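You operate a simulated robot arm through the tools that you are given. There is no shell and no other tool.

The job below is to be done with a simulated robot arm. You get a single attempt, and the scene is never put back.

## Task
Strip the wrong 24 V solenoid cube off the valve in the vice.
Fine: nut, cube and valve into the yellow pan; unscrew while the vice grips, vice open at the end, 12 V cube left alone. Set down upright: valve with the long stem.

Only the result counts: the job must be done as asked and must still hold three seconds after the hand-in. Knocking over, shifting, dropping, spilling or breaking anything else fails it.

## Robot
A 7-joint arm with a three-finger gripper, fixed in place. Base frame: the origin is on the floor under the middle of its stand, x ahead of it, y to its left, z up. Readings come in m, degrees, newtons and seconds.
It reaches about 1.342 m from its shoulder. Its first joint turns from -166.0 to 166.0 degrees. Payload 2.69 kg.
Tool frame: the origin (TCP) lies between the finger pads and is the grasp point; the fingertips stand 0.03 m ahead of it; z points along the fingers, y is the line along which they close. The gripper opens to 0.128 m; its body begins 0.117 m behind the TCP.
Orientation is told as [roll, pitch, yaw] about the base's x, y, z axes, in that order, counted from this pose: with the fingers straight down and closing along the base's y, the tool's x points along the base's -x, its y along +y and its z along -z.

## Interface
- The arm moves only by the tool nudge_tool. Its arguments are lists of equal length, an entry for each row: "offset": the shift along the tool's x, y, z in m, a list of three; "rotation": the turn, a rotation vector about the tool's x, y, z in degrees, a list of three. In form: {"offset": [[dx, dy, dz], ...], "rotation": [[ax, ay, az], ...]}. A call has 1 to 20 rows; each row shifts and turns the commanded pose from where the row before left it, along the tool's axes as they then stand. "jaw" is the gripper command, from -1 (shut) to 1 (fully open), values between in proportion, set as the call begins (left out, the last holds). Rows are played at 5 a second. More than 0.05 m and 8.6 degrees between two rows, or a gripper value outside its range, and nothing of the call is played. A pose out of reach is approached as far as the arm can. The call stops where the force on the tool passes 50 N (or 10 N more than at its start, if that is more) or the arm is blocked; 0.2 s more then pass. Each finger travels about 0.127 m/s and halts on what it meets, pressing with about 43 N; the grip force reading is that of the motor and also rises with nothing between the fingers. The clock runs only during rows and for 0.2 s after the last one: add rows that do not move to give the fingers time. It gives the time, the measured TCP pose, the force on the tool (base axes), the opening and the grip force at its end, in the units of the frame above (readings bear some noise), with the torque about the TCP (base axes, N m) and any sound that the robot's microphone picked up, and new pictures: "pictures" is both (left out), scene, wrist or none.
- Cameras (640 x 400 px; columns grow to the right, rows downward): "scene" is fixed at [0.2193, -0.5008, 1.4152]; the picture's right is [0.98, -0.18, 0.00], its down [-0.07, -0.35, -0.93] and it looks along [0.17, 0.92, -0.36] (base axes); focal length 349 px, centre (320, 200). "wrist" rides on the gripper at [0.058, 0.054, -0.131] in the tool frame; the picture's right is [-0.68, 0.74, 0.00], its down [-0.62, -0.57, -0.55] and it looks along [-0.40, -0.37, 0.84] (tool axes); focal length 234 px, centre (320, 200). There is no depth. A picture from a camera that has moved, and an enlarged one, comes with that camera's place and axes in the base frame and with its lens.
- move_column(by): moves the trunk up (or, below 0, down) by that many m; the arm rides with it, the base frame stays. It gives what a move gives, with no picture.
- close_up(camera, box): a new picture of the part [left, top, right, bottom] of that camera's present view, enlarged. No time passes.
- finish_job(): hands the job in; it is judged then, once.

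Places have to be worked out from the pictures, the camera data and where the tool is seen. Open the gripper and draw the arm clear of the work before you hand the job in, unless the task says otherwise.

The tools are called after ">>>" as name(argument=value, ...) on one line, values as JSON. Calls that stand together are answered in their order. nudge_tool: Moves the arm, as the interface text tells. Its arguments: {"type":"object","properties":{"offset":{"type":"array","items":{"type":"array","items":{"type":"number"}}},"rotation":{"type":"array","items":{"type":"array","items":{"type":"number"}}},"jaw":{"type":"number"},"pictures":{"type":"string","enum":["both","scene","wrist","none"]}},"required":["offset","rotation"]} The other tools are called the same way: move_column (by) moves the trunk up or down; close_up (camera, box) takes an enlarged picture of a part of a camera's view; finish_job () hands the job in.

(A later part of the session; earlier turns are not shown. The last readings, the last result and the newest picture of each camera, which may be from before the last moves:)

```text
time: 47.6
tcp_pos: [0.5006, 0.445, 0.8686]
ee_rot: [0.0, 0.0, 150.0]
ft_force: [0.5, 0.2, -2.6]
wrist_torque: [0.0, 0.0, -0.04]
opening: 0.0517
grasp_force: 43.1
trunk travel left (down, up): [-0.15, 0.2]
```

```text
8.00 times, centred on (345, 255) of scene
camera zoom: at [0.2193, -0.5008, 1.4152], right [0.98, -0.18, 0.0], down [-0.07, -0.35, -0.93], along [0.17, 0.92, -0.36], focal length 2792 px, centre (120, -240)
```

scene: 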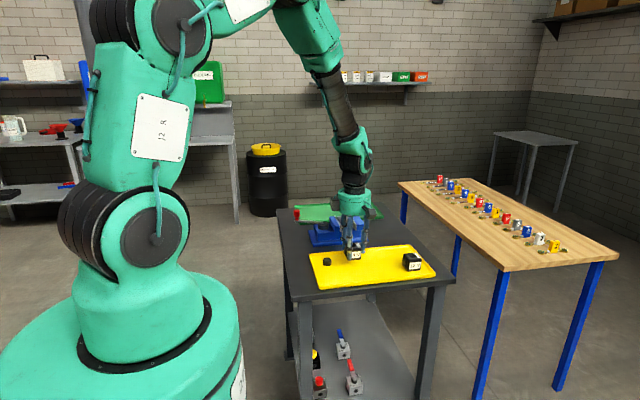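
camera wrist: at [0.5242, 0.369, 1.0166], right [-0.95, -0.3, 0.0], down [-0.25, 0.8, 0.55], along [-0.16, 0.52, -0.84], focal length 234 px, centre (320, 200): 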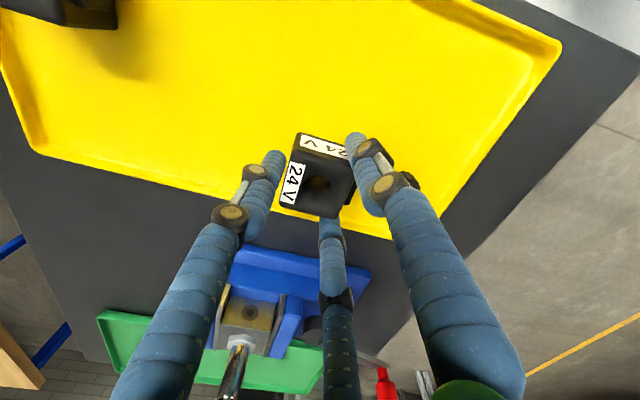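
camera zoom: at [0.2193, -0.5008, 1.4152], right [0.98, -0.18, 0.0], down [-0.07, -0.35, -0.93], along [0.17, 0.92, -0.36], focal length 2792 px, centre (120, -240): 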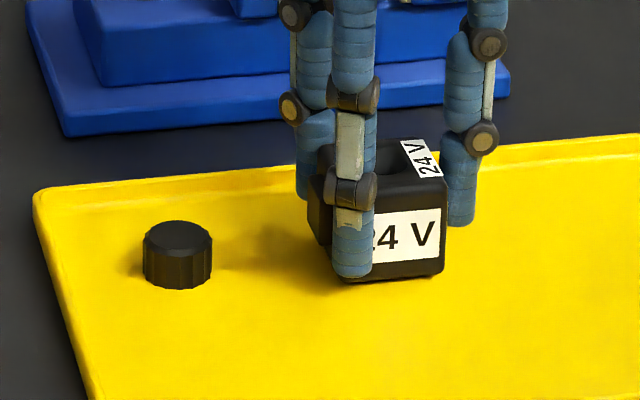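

Still hanging (−2.6 N). I lower 3 mm more.

>>> nudge_tool(offset=[[0, 0, 0.001], [0, 0, 0.001], [0, 0, 0.001], [0, 0, 0]], rotation=[[0, 0, 0], [0, 0, 0], [0, 0, 0], [0, 0, 0]], pictures="none")

>>> close_up(camera="scene", box=[305, 230, 385, 280])

```text
time: 48.6
tcp_pos: [0.4993, 0.4457, 0.8664]
ee_rot: [0.0, 0.1, 150.0]
ft_force: [-2.4, 1.0, 2.9]
wrist_torque: [0.04, 0.02, 0.0]
opening: 0.0513
grasp_force: 43.1
trunk travel left (down, up): [-0.15, 0.2]
```

```text
8.00 times, centred on (345, 255) of scene
camera zoom: at [0.2193, -0.5008, 1.4152], right [0.98, -0.18, 0.0], down [-0.07, -0.35, -0.93], along [0.17, 0.92, -0.36], focal length 2792 px, centre (120, -240)
```

zoom: 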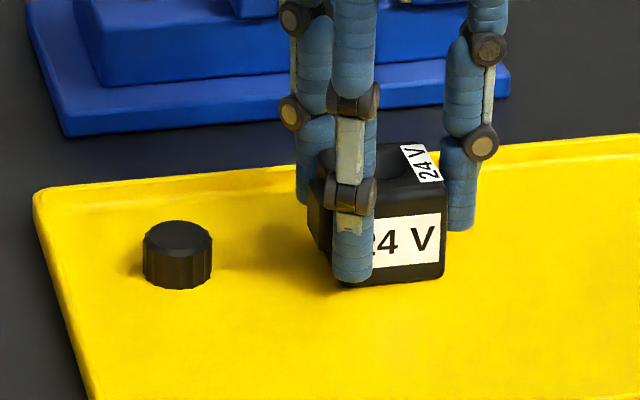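

The cube touches the floor (force changed from −2.6 to +2.9 N). I open the fingers to ~0.075 m to release it.

>>> nudge_tool(offset=[[0, 0, 0], [0, 0, 0], [0, 0, 0]], rotation=[[0, 0, 0], [0, 0, 0], [0, 0, 0]], jaw=0.2, pictures="none")

>>> close_up(camera="scene", box=[305, 230, 385, 280])

>>> close_up(camera="wrist", box=[224, 100, 416, 220])

```text
time: 49.4
tcp_pos: [0.5005, 0.4443, 0.8673]
ee_rot: [0.0, 0.0, 150.1]
ft_force: [0.0, 0.1, 0.7]
wrist_torque: [0.01, 0.03, 0.0]
opening: 0.0765
grasp_force: 0.0
trunk travel left (down, up): [-0.15, 0.2]
```

```text
8.00 times, centred on (345, 255) of scene
camera zoom: at [0.2193, -0.5008, 1.4152], right [0.98, -0.18, 0.0], down [-0.07, -0.35, -0.93], along [0.17, 0.92, -0.36], focal length 2792 px, centre (120, -240)
```

zoom: 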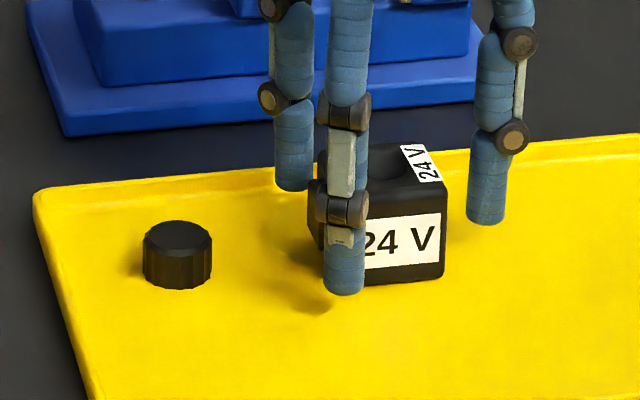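

```text
3.33 times, centred on (320, 160) of wrist
camera zoom: at [0.5231, 0.3687, 0.9973], right [-0.95, -0.3, 0.0], down [-0.25, 0.8, 0.55], along [-0.16, 0.52, -0.84], focal length 781 px, centre (320, 333)
```

zoom: 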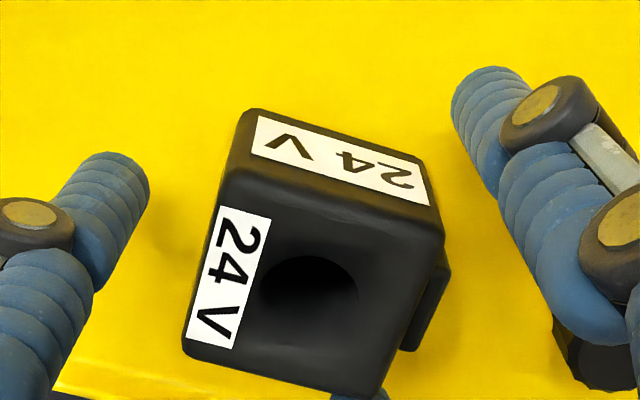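

The cube stands in the pan, released. I rise straight up and go over the vice's lever side to study the handle.

>>> nudge_tool(offset=[[0, 0, -0.03], [0, 0, -0.04], [0, 0, -0.05], [0, 0, -0.05], [0, 0, -0.05]], rotation=[[0, 0, 0], [0, 0, 0], [0, 0, 0], [0, 0, 0], [0, 0, 0]], pictures="none")

>>> nudge_tool(offset=[[-0.0314, -0.0223, 0], [-0.0314, -0.0223, 0], [-0.0314, -0.0223, 0], [-0.0314, -0.0223, 0], [-0.0314, -0.0223, 0], [0, 0, 0]], rotation=[[0, 0, 0], [0, 0, 0], [0, 0, 0], [0, 0, 0], [0, 0, 0], [0, 0, 0]], jaw=1)

>>> close_up(camera="wrist", box=[200, 60, 456, 220])

>>> close_up(camera="scene", box=[285, 195, 381, 255])

>>> close_up(camera="scene", box=[290, 230, 450, 290])

```text
time: 50.6
tcp_pos: [0.4966, 0.4434, 1.0876]
ee_rot: [0.1, -0.1, 149.9]
ft_force: [0.0, 0.0, 0.2]
wrist_torque: [-0.01, 0.01, -0.01]
opening: 0.0769
grasp_force: 0.0
trunk travel left (down, up): [-0.15, 0.2]
```

```text
time: 52.0
tcp_pos: [0.4176, 0.6203, 1.0868]
ee_rot: [0.0, 0.2, 150.0]
ft_force: [-0.7, 0.4, 0.7]
wrist_torque: [-0.03, -0.05, 0.03]
opening: 0.1279
grasp_force: 0.0
trunk travel left (down, up): [-0.15, 0.2]
camera wrist: at [0.4413, 0.5439, 1.2172], right [-0.95, -0.3, 0.0], down [-0.25, 0.8, 0.55], along [-0.16, 0.52, -0.84], focal length 234 px, centre (320, 200)
```

scene: 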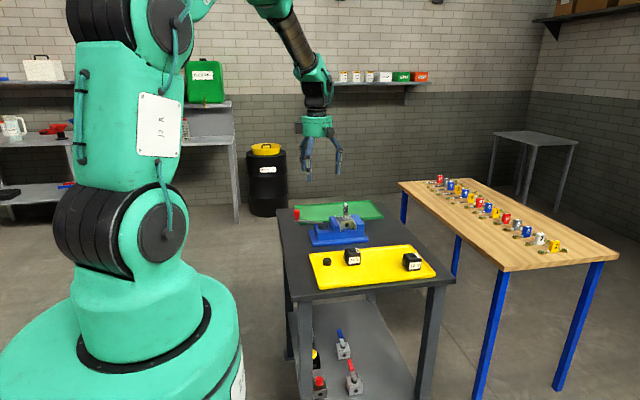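
wrist: 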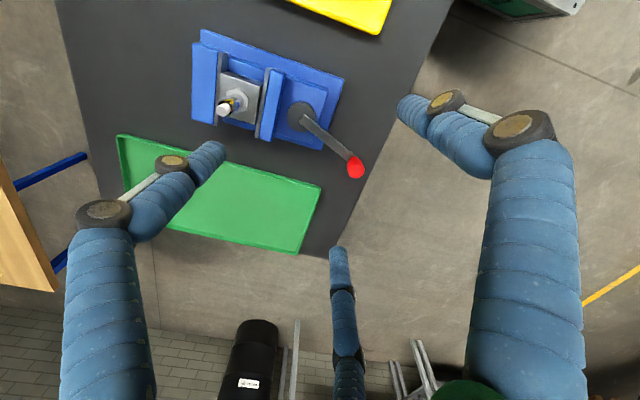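

```text
2.50 times, centred on (328, 140) of wrist
camera zoom: at [0.4413, 0.5439, 1.2172], right [-0.95, -0.3, 0.0], down [-0.25, 0.8, 0.55], along [-0.16, 0.52, -0.84], focal length 585 px, centre (300, 350)
```

zoom: 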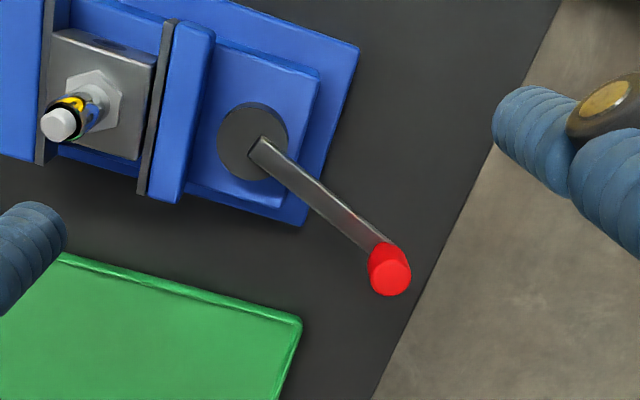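

```text
6.67 times, centred on (333, 225) of scene
camera zoom: at [0.2193, -0.5008, 1.4152], right [0.98, -0.18, 0.0], down [-0.07, -0.35, -0.93], along [0.17, 0.92, -0.36], focal length 2327 px, centre (233, 33)
```

zoom: 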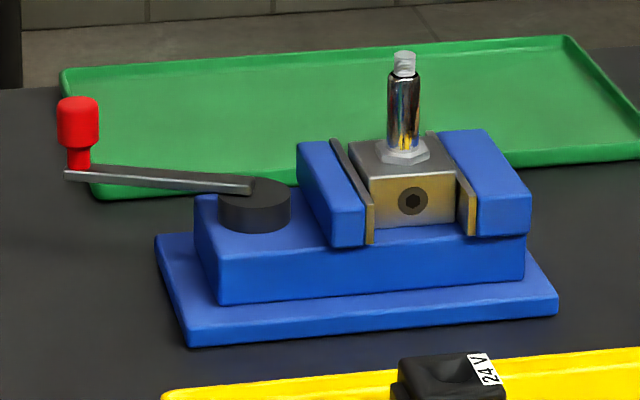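

```text
4.00 times, centred on (370, 260) of scene
camera zoom: at [0.2193, -0.5008, 1.4152], right [0.98, -0.18, 0.0], down [-0.07, -0.35, -0.93], along [0.17, 0.92, -0.36], focal length 1396 px, centre (120, -40)
```

zoom: 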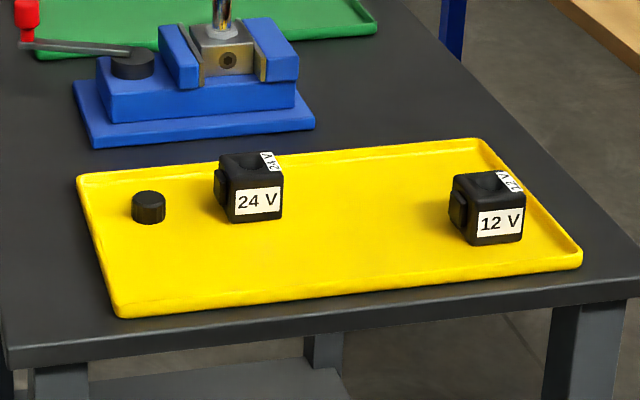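

Everything in the pan looks good. I place the vice hub near (0.442, 0.629) and the red knob near (0.351, 0.669, top 0.916), a lever of 0.10 m at ~155°. I rotate the wrist back to yaw 30° for range and move above the knob.

>>> nudge_tool(offset=[[0, 0, 0], [0, 0, 0], [0, 0, 0], [0, 0, 0], [0, 0, 0], [0, 0, 0], [0, 0, 0], [0, 0, 0], [0, 0, 0], [0, 0, 0], [0, 0, 0], [0, 0, 0], [0, 0, 0], [0, 0, 0], [0, 0, 0]], rotation=[[0, 0, 8], [0, 0, 8], [0, 0, 8], [0, 0, 8], [0, 0, 8], [0, 0, 8], [0, 0, 8], [0, 0, 8], [0, 0, 8], [0, 0, 8], [0, 0, 8], [0, 0, 8], [0, 0, 8], [0, 0, 8], [0, 0, 8]], pictures="none")

>>> nudge_tool(offset=[[0.0167, 0.0378, 0], [0.0166, 0.0377, 0], [0, 0, 0.03], [0, 0, 0.03], [0, 0, 0.027], [0, 0, 0]], rotation=[[0, 0, 0], [0, 0, 0], [0, 0, 0], [0, 0, 0], [0, 0, 0], [0, 0, 0]], jaw=0.0)

>>> close_up(camera="wrist", box=[224, 60, 416, 200])

>>> close_up(camera="scene", box=[265, 170, 361, 240])

```text
time: 55.2
tcp_pos: [0.4189, 0.6212, 1.0855]
ee_rot: [-0.2, -0.1, 29.9]
ft_force: [0.0, 0.4, 0.5]
wrist_torque: [0.03, 0.0, 0.0]
opening: 0.128
grasp_force: 0.1
trunk travel left (down, up): [-0.15, 0.2]
```

```text
time: 56.6
tcp_pos: [0.3522, 0.6693, 0.9982]
ee_rot: [-0.1, 0.1, 30.1]
ft_force: [0.9, 0.8, 0.0]
wrist_torque: [0.0, 0.0, 0.03]
opening: 0.0641
grasp_force: 0.1
trunk travel left (down, up): [-0.15, 0.2]
camera wrist: at [0.2742, 0.6867, 1.1291], right [0.22, 0.98, 0.0], down [0.82, -0.18, 0.55], along [0.54, -0.12, -0.84], focal length 234 px, centre (320, 200)
```

scene: 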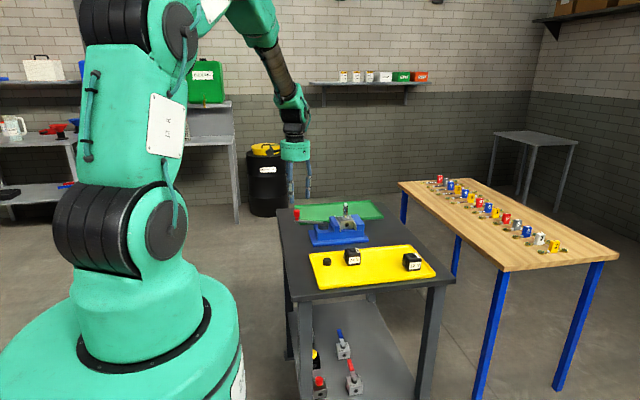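
wrist: 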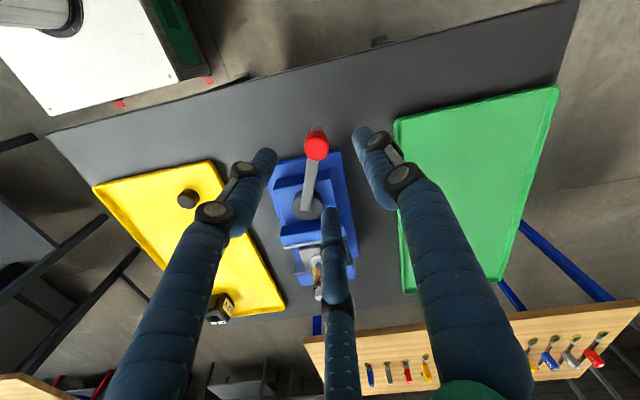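

```text
2.86 times, centred on (320, 130) of wrist
camera zoom: at [0.2742, 0.6867, 1.1291], right [0.22, 0.98, 0.0], down [0.82, -0.18, 0.55], along [0.54, -0.12, -0.84], focal length 669 px, centre (320, 400)
```

zoom: 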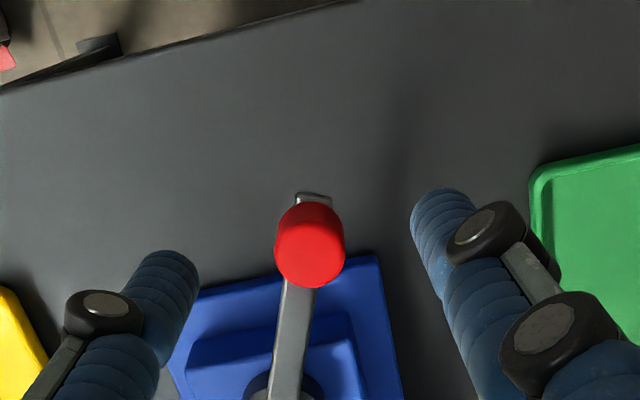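

```text
5.71 times, centred on (313, 205) of scene
camera zoom: at [0.2193, -0.5008, 1.4152], right [0.98, -0.18, 0.0], down [-0.07, -0.35, -0.93], along [0.17, 0.92, -0.36], focal length 1994 px, centre (360, 171)
```

zoom: 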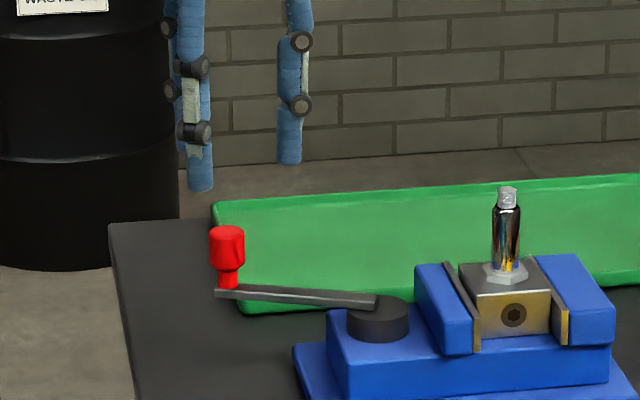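

The knob sits about (+3, −2) mm from the axis. I correct and lower to TCP z≈0.95 for a closer look.

>>> nudge_tool(offset=[[-0.0016, -0.0032, 0], [0, 0, 0.024], [0, 0, 0.024], [0, 0, 0]], rotation=[[0, 0, 0], [0, 0, 0], [0, 0, 0], [0, 0, 0]], pictures="none")

>>> close_up(camera="wrist", box=[224, 80, 416, 220])

>>> close_up(camera="scene", box=[265, 180, 361, 240])

```text
time: 57.6
tcp_pos: [0.3582, 0.6659, 0.9514]
ee_rot: [0.0, 0.0, 29.9]
ft_force: [0.7, 0.5, 0.2]
wrist_torque: [0.0, 0.05, -0.04]
opening: 0.064
grasp_force: 0.1
trunk travel left (down, up): [-0.15, 0.2]
```

```text
2.86 times, centred on (320, 150) of wrist
camera zoom: at [0.2792, 0.6831, 1.0818], right [0.22, 0.98, 0.0], down [0.82, -0.18, 0.55], along [0.54, -0.12, -0.84], focal length 669 px, centre (320, 343)
```

zoom: 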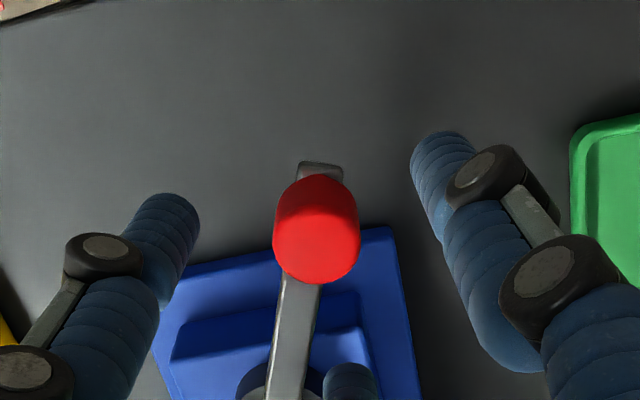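

```text
6.67 times, centred on (313, 210) of scene
camera zoom: at [0.2193, -0.5008, 1.4152], right [0.98, -0.18, 0.0], down [-0.07, -0.35, -0.93], along [0.17, 0.92, -0.36], focal length 2327 px, centre (367, 133)
```

zoom: 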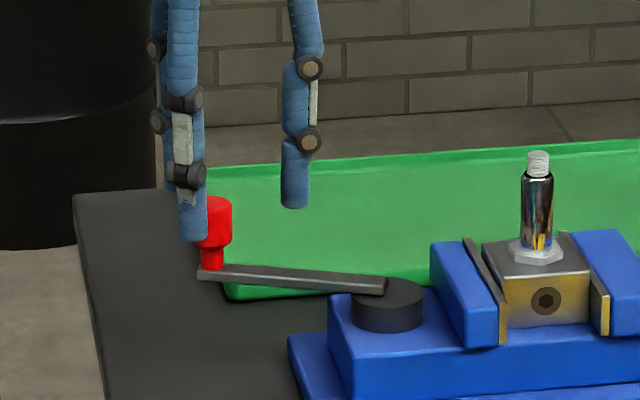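

The knob is centred within ~2 mm. I lower 25 mm so the tips reach around the knob just above the lever.

>>> nudge_tool(offset=[[0.0008, 0.0005, 0.0125], [0, 0, 0.0125], [0, 0, 0]], rotation=[[0, 0, 0], [0, 0, 0], [0, 0, 0]], pictures="none")

>>> close_up(camera="scene", box=[275, 195, 339, 235])

>>> close_up(camera="wrist", box=[224, 80, 416, 220])

```text
time: 58.4
tcp_pos: [0.3553, 0.6678, 0.9246]
ee_rot: [-0.1, 0.0, 30.0]
ft_force: [-0.7, -0.1, 0.2]
wrist_torque: [-0.03, 0.01, 0.02]
opening: 0.0639
grasp_force: 0.0
trunk travel left (down, up): [-0.15, 0.2]
```

```text
10.00 times, centred on (307, 215) of scene
camera zoom: at [0.2193, -0.5008, 1.4152], right [0.98, -0.18, 0.0], down [-0.07, -0.35, -0.93], along [0.17, 0.92, -0.36], focal length 3490 px, centre (450, 50)
```

zoom: 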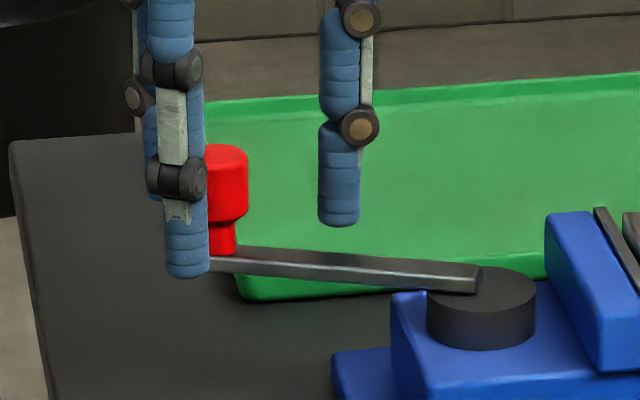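

```text
2.86 times, centred on (320, 150) of wrist
camera zoom: at [0.2778, 0.6841, 1.0561], right [0.22, 0.98, 0.0], down [0.82, -0.18, 0.55], along [0.54, -0.12, -0.84], focal length 669 px, centre (320, 343)
```

zoom: 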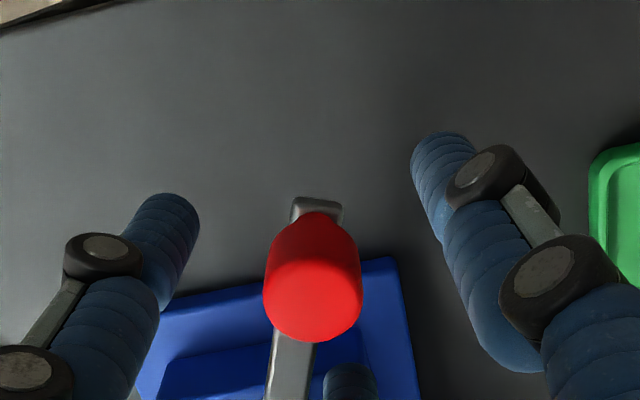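

Centred. I close on the knob.

>>> nudge_tool(offset=[[0, 0, 0], [0, 0, 0], [0, 0, 0], [0, 0, 0]], rotation=[[0, 0, 0], [0, 0, 0], [0, 0, 0], [0, 0, 0]], jaw=-1, pictures="none")

>>> close_up(camera="scene", box=[275, 195, 339, 235])

```text
time: 59.4
tcp_pos: [0.3553, 0.6671, 0.9255]
ee_rot: [-0.1, 0.0, 30.0]
ft_force: [-3.0, 0.9, 0.4]
wrist_torque: [0.15, 0.16, 0.12]
opening: 0.0254
grasp_force: 45.2
trunk travel left (down, up): [-0.15, 0.2]
```

```text
10.00 times, centred on (307, 215) of scene
camera zoom: at [0.2193, -0.5008, 1.4152], right [0.98, -0.18, 0.0], down [-0.07, -0.35, -0.93], along [0.17, 0.92, -0.36], focal length 3490 px, centre (450, 50)
```

zoom: 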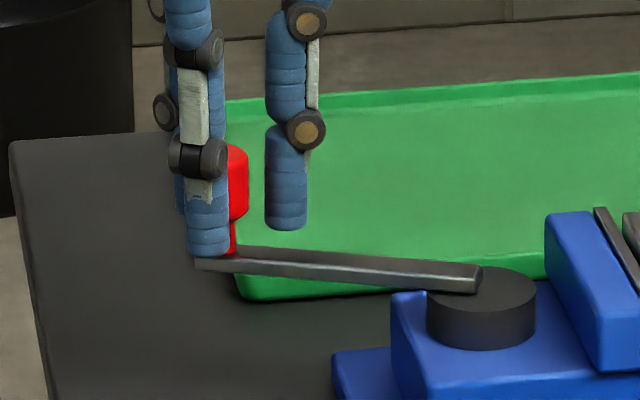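

The knob is caged/gripped. I test by swinging the lever counter-clockwise (seen from above) by 10° about the hub, turning the tool along with it.

>>> nudge_tool(offset=[[0.0065, -0.0052, 0], [0.0065, -0.0052, 0], [0, 0, 0]], rotation=[[0, 0, -5], [0, 0, -5], [0, 0, 0]], pictures="none")

>>> close_up(camera="scene", box=[285, 195, 381, 255])

```text
time: 60.2
tcp_pos: [0.3494, 0.6543, 0.9254]
ee_rot: [-0.1, 0.0, 40.0]
ft_force: [7.7, 13.8, -10.3]
wrist_torque: [0.77, -0.55, 0.1]
opening: 0.0251
grasp_force: 45.1
trunk travel left (down, up): [-0.15, 0.2]
```

```text
6.67 times, centred on (333, 225) of scene
camera zoom: at [0.2193, -0.5008, 1.4152], right [0.98, -0.18, 0.0], down [-0.07, -0.35, -0.93], along [0.17, 0.92, -0.36], focal length 2327 px, centre (233, 33)
```

zoom: 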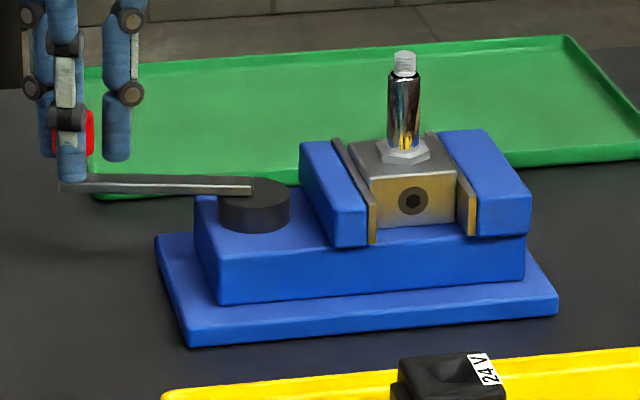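

The lever moved but with ~15 N resistance. I zoom on the jaws to see which way the left jaw moved.

>>> close_up(camera="scene", box=[325, 205, 373, 235])

```text
13.33 times, centred on (349, 220) of scene
camera zoom: at [0.2193, -0.5008, 1.4152], right [0.98, -0.18, 0.0], down [-0.07, -0.35, -0.93], along [0.17, 0.92, -0.36], focal length 4654 px, centre (-67, -67)
```

zoom: 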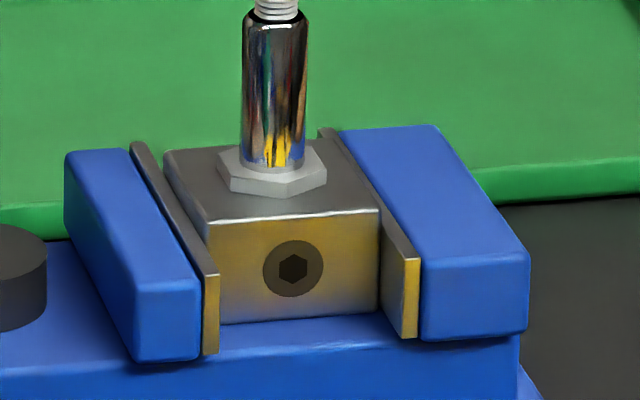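

I swing back 10° clockwise to the original lever position and take the same zoom for comparison.

>>> nudge_tool(offset=[[-0.0069, 0.0046, 0], [-0.0069, 0.0046, 0], [0, 0, 0]], rotation=[[0, 0, 5], [0, 0, 5], [0, 0, 0]], pictures="none")

>>> close_up(camera="scene", box=[325, 205, 373, 235])

```text
time: 61.0
tcp_pos: [0.3542, 0.6668, 0.9255]
ee_rot: [-0.1, 0.2, 29.9]
ft_force: [-2.2, -3.9, -2.2]
wrist_torque: [-0.01, 0.32, -0.06]
opening: 0.0249
grasp_force: 45.1
trunk travel left (down, up): [-0.15, 0.2]
```

```text
13.33 times, centred on (349, 220) of scene
camera zoom: at [0.2193, -0.5008, 1.4152], right [0.98, -0.18, 0.0], down [-0.07, -0.35, -0.93], along [0.17, 0.92, -0.36], focal length 4654 px, centre (-67, -67)
```

zoom: 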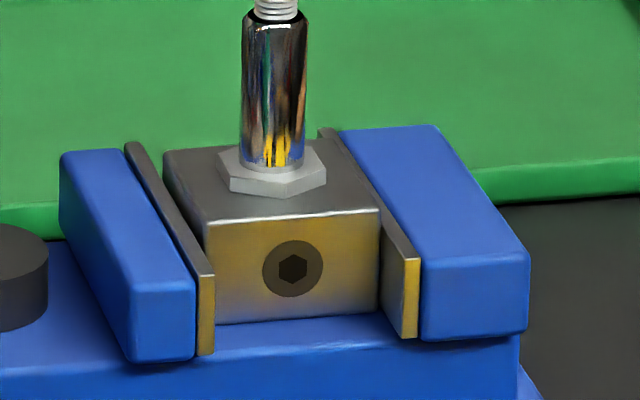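

The jaw moves left (opens) when the lever swings clockwise, so clockwise is the opening direction. I swing 20° clockwise and check forces and the valve.

>>> nudge_tool(offset=[[-0.0069, 0.0046, 0], [-0.0069, 0.0046, 0], [-0.0069, 0.0046, 0], [-0.0069, 0.0046, 0], [0, 0, 0]], rotation=[[0, 0, 5], [0, 0, 5], [0, 0, 5], [0, 0, 5], [0, 0, 0]], pictures="none")

>>> close_up(camera="scene", box=[325, 205, 373, 235])

>>> close_up(camera="scene", box=[285, 195, 381, 255])

```text
time: 62.2
tcp_pos: [0.373, 0.6955, 0.9251]
ee_rot: [0.0, 0.1, 9.9]
ft_force: [4.1, -6.5, 0.4]
wrist_torque: [-0.24, -0.09, 0.05]
opening: 0.0243
grasp_force: 44.7
trunk travel left (down, up): [-0.15, 0.2]
```

```text
13.33 times, centred on (349, 220) of scene
camera zoom: at [0.2193, -0.5008, 1.4152], right [0.98, -0.18, 0.0], down [-0.07, -0.35, -0.93], along [0.17, 0.92, -0.36], focal length 4654 px, centre (-67, -67)
```

zoom: 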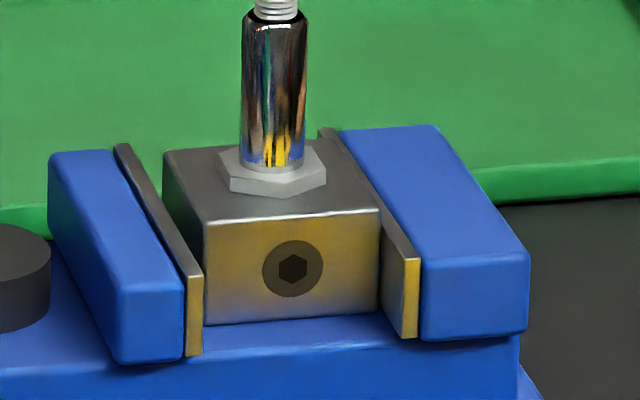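

```text
6.67 times, centred on (333, 225) of scene
camera zoom: at [0.2193, -0.5008, 1.4152], right [0.98, -0.18, 0.0], down [-0.07, -0.35, -0.93], along [0.17, 0.92, -0.36], focal length 2327 px, centre (233, 33)
```

zoom: 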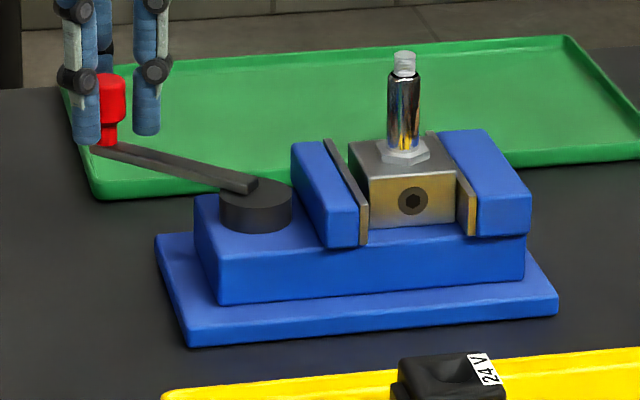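

The jaw has opened ~2.6 mm, leaving a gap, and the valve stays standing. I continue 20° more clockwise with a slight inward correction.

>>> nudge_tool(offset=[[-0.0071, 0.0044, 0], [-0.0071, 0.0044, 0], [-0.0071, 0.0044, 0], [-0.007, 0.0045, 0], [0, 0, 0]], rotation=[[0, 0, 5], [0, 0, 5], [0, 0, 5], [0, 0, 5], [0, 0, 0]], pictures="none")

>>> close_up(camera="scene", box=[285, 195, 381, 255])

```text
time: 63.4
tcp_pos: [0.4001, 0.7145, 0.9256]
ee_rot: [0.0, -0.1, -10.1]
ft_force: [-18.5, 22.9, -4.7]
wrist_torque: [0.65, 0.69, -0.32]
opening: 0.0242
grasp_force: 45.3
trunk travel left (down, up): [-0.15, 0.2]
```

```text
6.67 times, centred on (333, 225) of scene
camera zoom: at [0.2193, -0.5008, 1.4152], right [0.98, -0.18, 0.0], down [-0.07, -0.35, -0.93], along [0.17, 0.92, -0.36], focal length 2327 px, centre (233, 33)
```

zoom: 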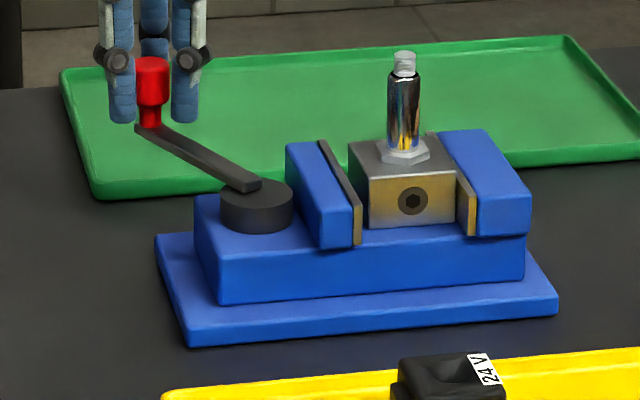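

Radial force of ~29 N outward means I've pulled inward too much. I relieve by 2 mm outward and read again.

>>> nudge_tool(offset=[[0.0012, 0.0016, 0], [0, 0, 0]], rotation=[[0, 0, 0], [0, 0, 0]], pictures="wrist")

>>> close_up(camera="wrist", box=[200, 60, 456, 220])

```text
time: 64.0
tcp_pos: [0.4003, 0.7171, 0.9248]
ee_rot: [0.0, 0.0, -10.0]
ft_force: [-7.0, 13.7, 1.2]
wrist_torque: [0.34, -0.03, -0.04]
opening: 0.0244
grasp_force: 45.2
trunk travel left (down, up): [-0.15, 0.2]
camera wrist: at [0.3517, 0.7787, 1.0563], right [0.79, 0.61, 0.0], down [0.51, -0.66, 0.55], along [0.33, -0.44, -0.84], focal length 234 px, centre (320, 200)
```

wrist: 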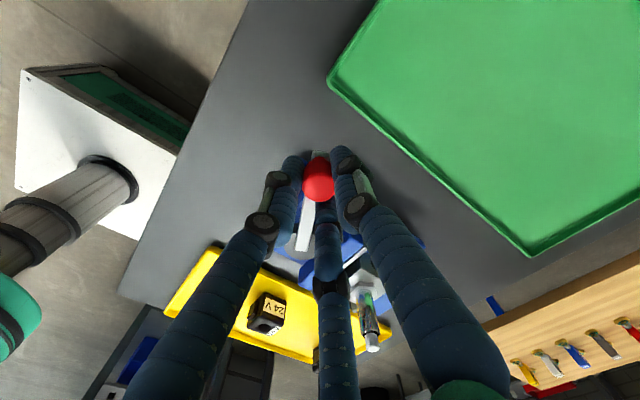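

```text
2.50 times, centred on (328, 140) of wrist
camera zoom: at [0.3517, 0.7787, 1.0563], right [0.79, 0.61, 0.0], down [0.51, -0.66, 0.55], along [0.33, -0.44, -0.84], focal length 585 px, centre (300, 350)
```

zoom: 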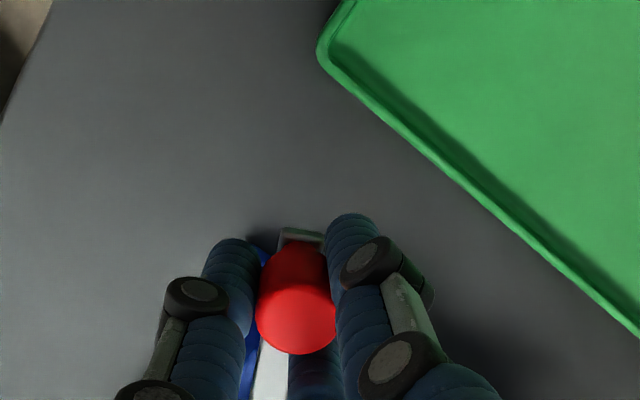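

About 15 N outward remains (≈6.6 N/mm), consistent with a 0.100 m lever about (0.445, 0.6295). I add 1.5 mm outward and continue 25° clockwise along that arc.

>>> nudge_tool(offset=[[0.0009, 0.0012, 0], [-0.00714, 0.005, 0], [-0.00714, 0.005, 0], [-0.00714, 0.005, 0], [-0.00714, 0.005, 0], [-0.00714, 0.005, 0], [0, 0, 0]], rotation=[[0, 0, 0], [0, 0, 5], [0, 0, 5], [0, 0, 5], [0, 0, 5], [0, 0, 5], [0, 0, 0]], pictures="none")

>>> close_up(camera="scene", box=[285, 195, 381, 255])

```text
time: 65.6
tcp_pos: [0.4408, 0.7257, 0.9269]
ee_rot: [-0.1, -0.2, -35.1]
ft_force: [0.1, -24.6, 5.1]
wrist_torque: [-0.65, -0.08, 0.2]
opening: 0.0239
grasp_force: 45.0
trunk travel left (down, up): [-0.15, 0.2]
```

```text
6.67 times, centred on (333, 225) of scene
camera zoom: at [0.2193, -0.5008, 1.4152], right [0.98, -0.18, 0.0], down [-0.07, -0.35, -0.93], along [0.17, 0.92, -0.36], focal length 2327 px, centre (233, 33)
```

zoom: 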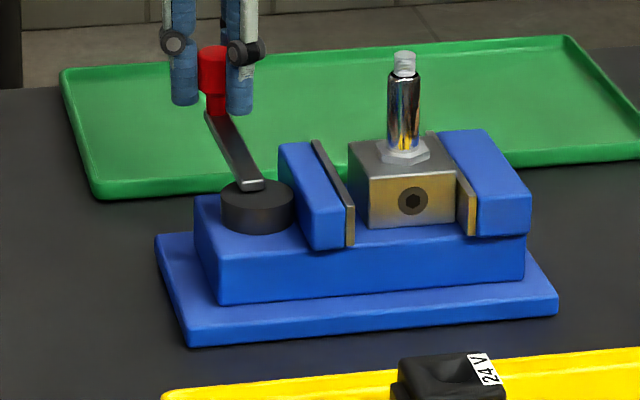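

The jaw is now ~11 mm open and the valve stands freely. Force shows I'm ~3 mm too far out; I relieve that and swing another 20° to open the vice fully.

>>> nudge_tool(offset=[[-0.0018, -0.0024, 0], [-0.0069, 0.0048, 0], [-0.0069, 0.0048, 0], [-0.0069, 0.0048, 0], [-0.0069, 0.0048, 0], [0, 0, 0]], rotation=[[0, 0, 0], [0, 0, 5], [0, 0, 5], [0, 0, 5], [0, 0, 5], [0, 0, 0]], pictures="none")

>>> close_up(camera="scene", box=[285, 195, 381, 255])

```text
time: 66.3
tcp_pos: [0.4414, 0.7281, 0.9245]
ee_rot: [-0.4, 0.2, -41.6]
ft_force: [-14.7, 6.4, 3.6]
wrist_torque: [0.78, 0.97, 0.0]
opening: 0.0219
grasp_force: 44.6
trunk travel left (down, up): [-0.15, 0.2]
stopped in row 3: the force on the tool passed its limit at 65 N (the readings are from after the stop); the commanded pose is now the measured one
```

```text
6.67 times, centred on (333, 225) of scene
camera zoom: at [0.2193, -0.5008, 1.4152], right [0.98, -0.18, 0.0], down [-0.07, -0.35, -0.93], along [0.17, 0.92, -0.36], focal length 2327 px, centre (233, 33)
```

zoom: 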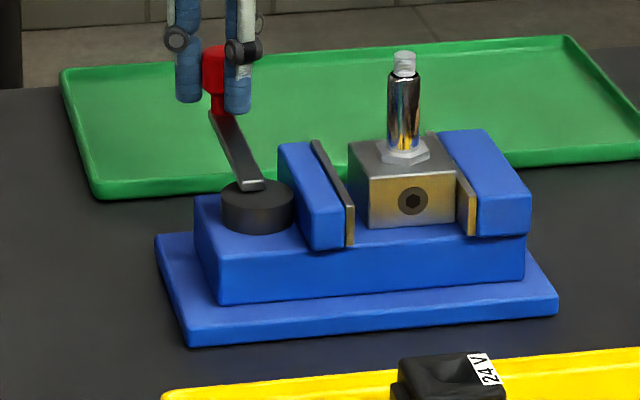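

The lever hit its end stop near 90°, with the vice fully open and its base unmoved. I open the fingers and rise straight up off the knob.

>>> nudge_tool(offset=[[0, 0, 0], [0, 0, 0], [0, 0, 0]], rotation=[[0, 0, 0], [0, 0, 0], [0, 0, 0]], jaw=0.1, pictures="none")

>>> nudge_tool(offset=[[0, 0, -0.02], [0, 0, -0.03], [0, 0, -0.04], [0, 0, -0.04], [0, 0, 0]], rotation=[[0, 0, 0], [0, 0, 0], [0, 0, 0], [0, 0, 0], [0, 0, 0]])

>>> close_up(camera="scene", box=[285, 190, 381, 250])

```text
time: 67.1
tcp_pos: [0.4456, 0.7277, 0.9236]
ee_rot: [-0.2, 0.3, -41.7]
ft_force: [-0.7, -0.5, 0.4]
wrist_torque: [-0.01, 0.02, -0.01]
opening: 0.0704
grasp_force: 0.1
trunk travel left (down, up): [-0.15, 0.2]
```

```text
time: 68.3
tcp_pos: [0.4444, 0.7275, 1.0561]
ee_rot: [-0.2, 0.2, -41.6]
ft_force: [-0.1, -0.3, 0.8]
wrist_torque: [0.04, -0.02, 0.03]
opening: 0.0703
grasp_force: 0.0
trunk travel left (down, up): [-0.15, 0.2]
camera wrist: at [0.4381, 0.8062, 1.186], right [0.99, 0.1, -0.01], down [0.09, -0.83, 0.55], along [0.05, -0.55, -0.84], focal length 234 px, centre (320, 200)
```

scene: 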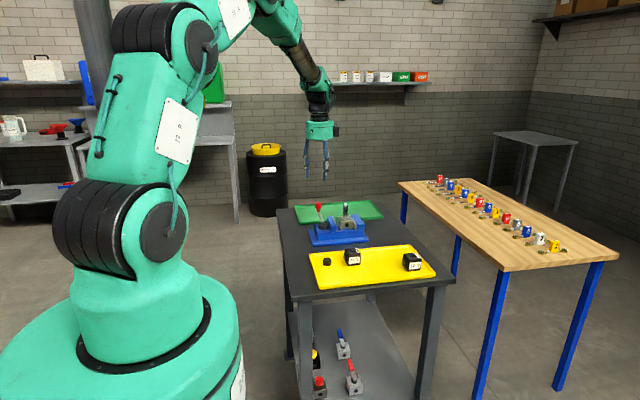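
wrist: 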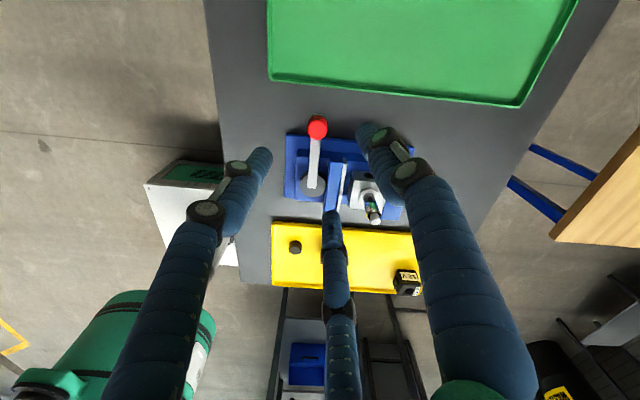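

```text
6.67 times, centred on (333, 220) of scene
camera zoom: at [0.2193, -0.5008, 1.4152], right [0.98, -0.18, 0.0], down [-0.07, -0.35, -0.93], along [0.17, 0.92, -0.36], focal length 2327 px, centre (233, 67)
```

zoom: 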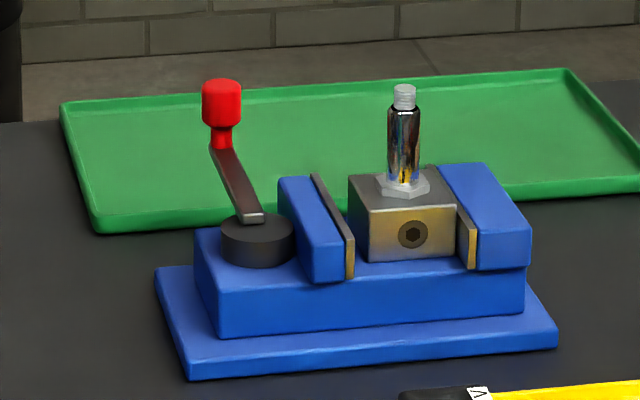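

The vice is open, lever stays, and the valve stands on its bed. I move above the stem (≈0.5245, 0.6305) and remove the small tilt.

>>> nudge_tool(offset=[[-0.0414, -0.0065, 0], [-0.0414, -0.0065, 0], [-0.0414, -0.0065, 0], [0, 0, 0.02], [0, 0, 0]], rotation=[[-0.25, -0.2, 0], [0, 0, 0], [0, 0, 0], [0, 0, 0], [0, 0, 0]])

>>> close_up(camera="wrist", box=[256, 90, 384, 190])

>>> close_up(camera="scene", box=[305, 170, 385, 230])

```text
time: 69.5
tcp_pos: [0.5255, 0.629, 1.0338]
ee_rot: [-0.1, 0.0, -41.7]
ft_force: [-0.1, -0.3, -0.8]
wrist_torque: [-0.04, -0.01, 0.0]
opening: 0.0703
grasp_force: 0.1
trunk travel left (down, up): [-0.15, 0.2]
camera wrist: at [0.5168, 0.7075, 1.1647], right [0.99, 0.1, 0.0], down [0.08, -0.83, 0.55], along [0.05, -0.55, -0.84], focal length 234 px, centre (320, 200)
```

scene: 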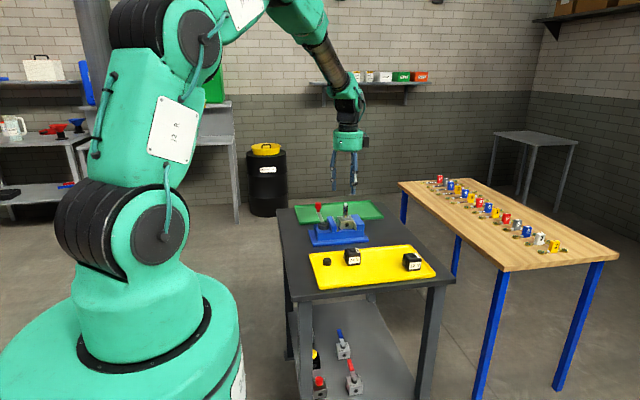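
wrist: 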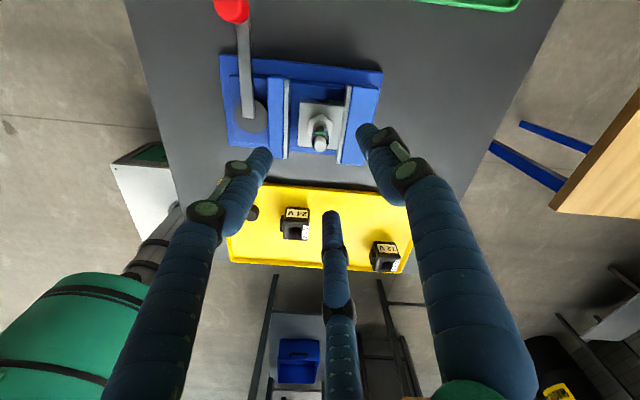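

```text
4.00 times, centred on (320, 140) of wrist
camera zoom: at [0.5168, 0.7075, 1.1647], right [0.99, 0.1, 0.0], down [0.08, -0.83, 0.55], along [0.05, -0.55, -0.84], focal length 937 px, centre (320, 440)
```

zoom: 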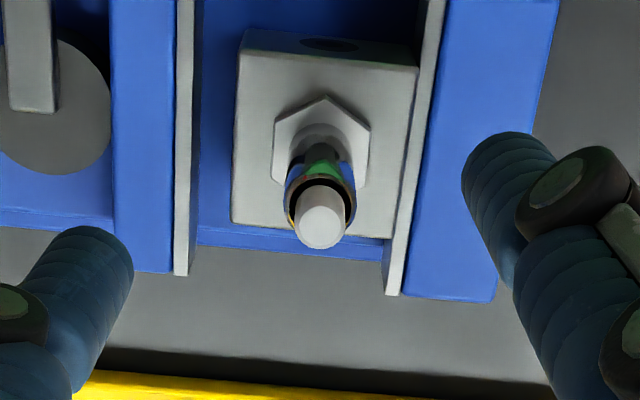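

```text
6.67 times, centred on (345, 200) of scene
camera zoom: at [0.2193, -0.5008, 1.4152], right [0.98, -0.18, 0.0], down [-0.07, -0.35, -0.93], along [0.17, 0.92, -0.36], focal length 2327 px, centre (153, 200)
```

zoom: 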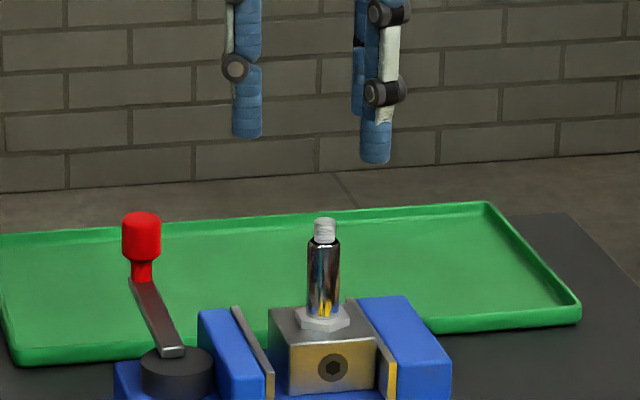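

The stem top lies about (+1, +1.5) mm from the axis. I correct and lower to TCP z≈0.955 with fingers open to 0.07 m.

>>> nudge_tool(offset=[[0.0002, 0.0018, 0.02], [0, 0, 0.03], [0, 0, 0.028], [0, 0, 0]], rotation=[[0, 0, 0], [0, 0, 0], [0, 0, 0], [0, 0, 0]])

>>> close_up(camera="wrist", box=[256, 110, 384, 210])

>>> close_up(camera="scene", box=[313, 190, 377, 230])

```text
time: 70.5
tcp_pos: [0.5256, 0.6306, 0.9566]
ee_rot: [-0.1, 0.0, -41.7]
ft_force: [-0.5, 0.3, -0.6]
wrist_torque: [-0.05, 0.03, -0.05]
opening: 0.0706
grasp_force: 0.1
trunk travel left (down, up): [-0.15, 0.2]
camera wrist: at [0.5174, 0.7095, 1.0868], right [0.99, 0.1, 0.0], down [0.08, -0.83, 0.55], along [0.05, -0.55, -0.84], focal length 234 px, centre (320, 200)
```

scene: 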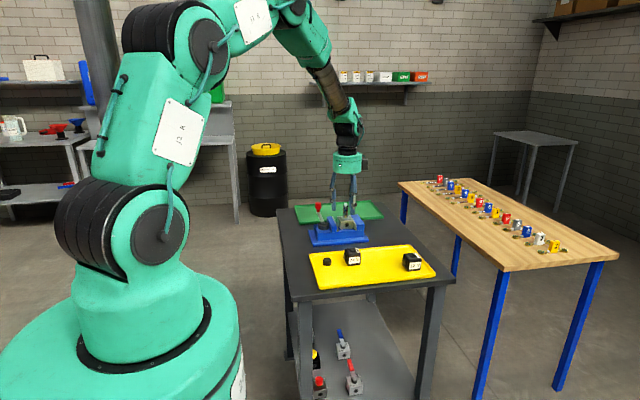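
wrist: 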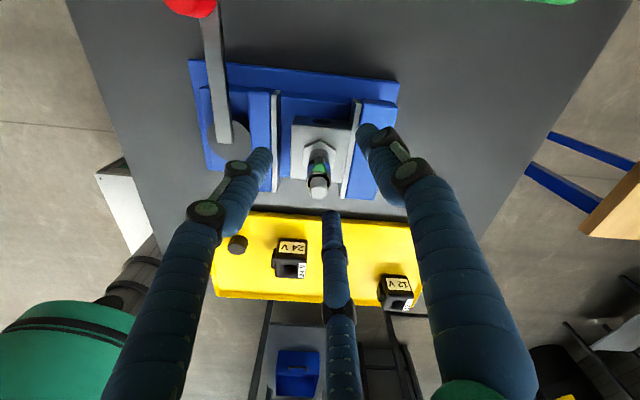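

```text
4.00 times, centred on (320, 160) of wrist
camera zoom: at [0.5174, 0.7095, 1.0868], right [0.99, 0.1, 0.0], down [0.08, -0.83, 0.55], along [0.05, -0.55, -0.84], focal length 937 px, centre (320, 360)
```

zoom: 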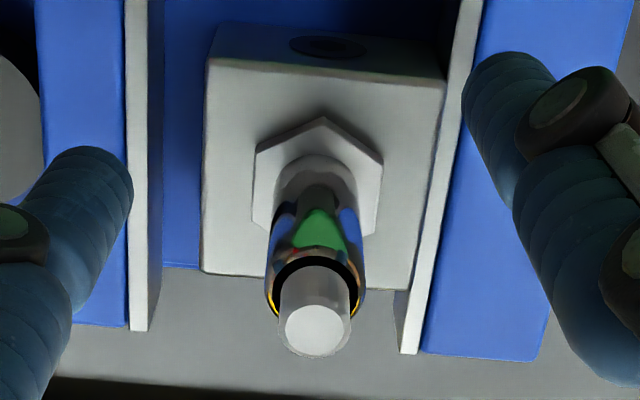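

```text
10.00 times, centred on (345, 210) of scene
camera zoom: at [0.2193, -0.5008, 1.4152], right [0.98, -0.18, 0.0], down [-0.07, -0.35, -0.93], along [0.17, 0.92, -0.36], focal length 3490 px, centre (70, 100)
```

zoom: 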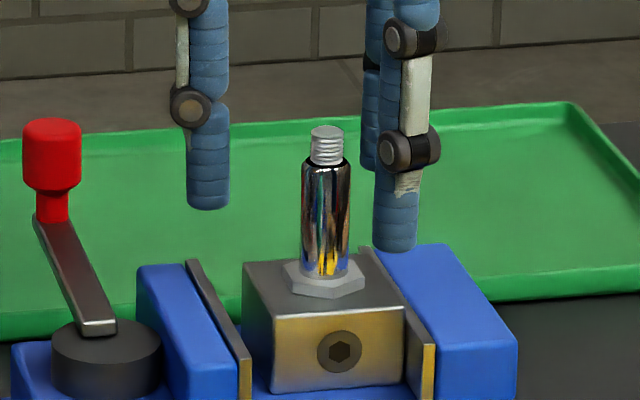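

Nearly centred on the stem. I lower 18 mm so the pads cover the stem tube (tips just above the hex).

>>> nudge_tool(offset=[[0, 0, 0.009], [0, 0, 0.009], [0, 0, 0]], rotation=[[0, 0, 0], [0, 0, 0], [0, 0, 0]], pictures="none")

>>> close_up(camera="scene", box=[313, 190, 377, 230])

>>> close_up(camera="wrist", box=[256, 120, 384, 220])

```text
time: 71.3
tcp_pos: [0.5262, 0.6311, 0.9396]
ee_rot: [0.0, 0.0, -41.7]
ft_force: [-0.1, -0.2, 0.2]
wrist_torque: [0.0, 0.0, -0.02]
opening: 0.0701
grasp_force: 0.0
trunk travel left (down, up): [-0.15, 0.2]
```

```text
10.00 times, centred on (345, 210) of scene
camera zoom: at [0.2193, -0.5008, 1.4152], right [0.98, -0.18, 0.0], down [-0.07, -0.35, -0.93], along [0.17, 0.92, -0.36], focal length 3490 px, centre (70, 100)
```

zoom: 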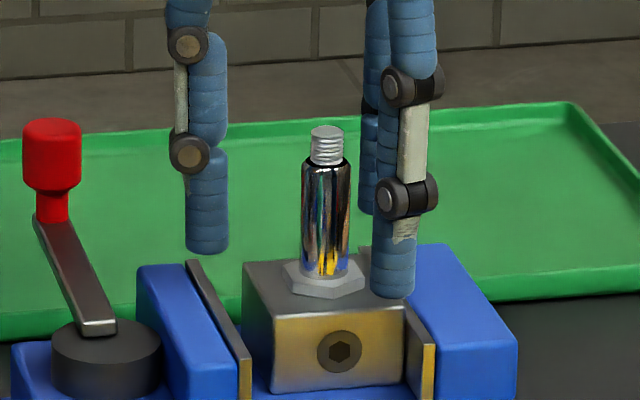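

```text
4.00 times, centred on (320, 170) of wrist
camera zoom: at [0.5172, 0.7098, 1.0692], right [0.99, 0.1, 0.0], down [0.08, -0.83, 0.55], along [0.05, -0.55, -0.84], focal length 937 px, centre (320, 320)
```

zoom: 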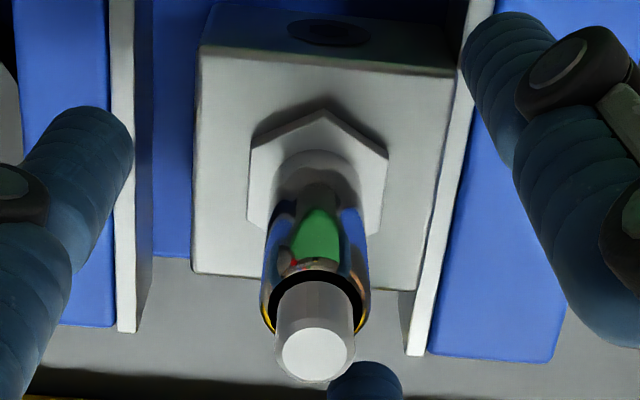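

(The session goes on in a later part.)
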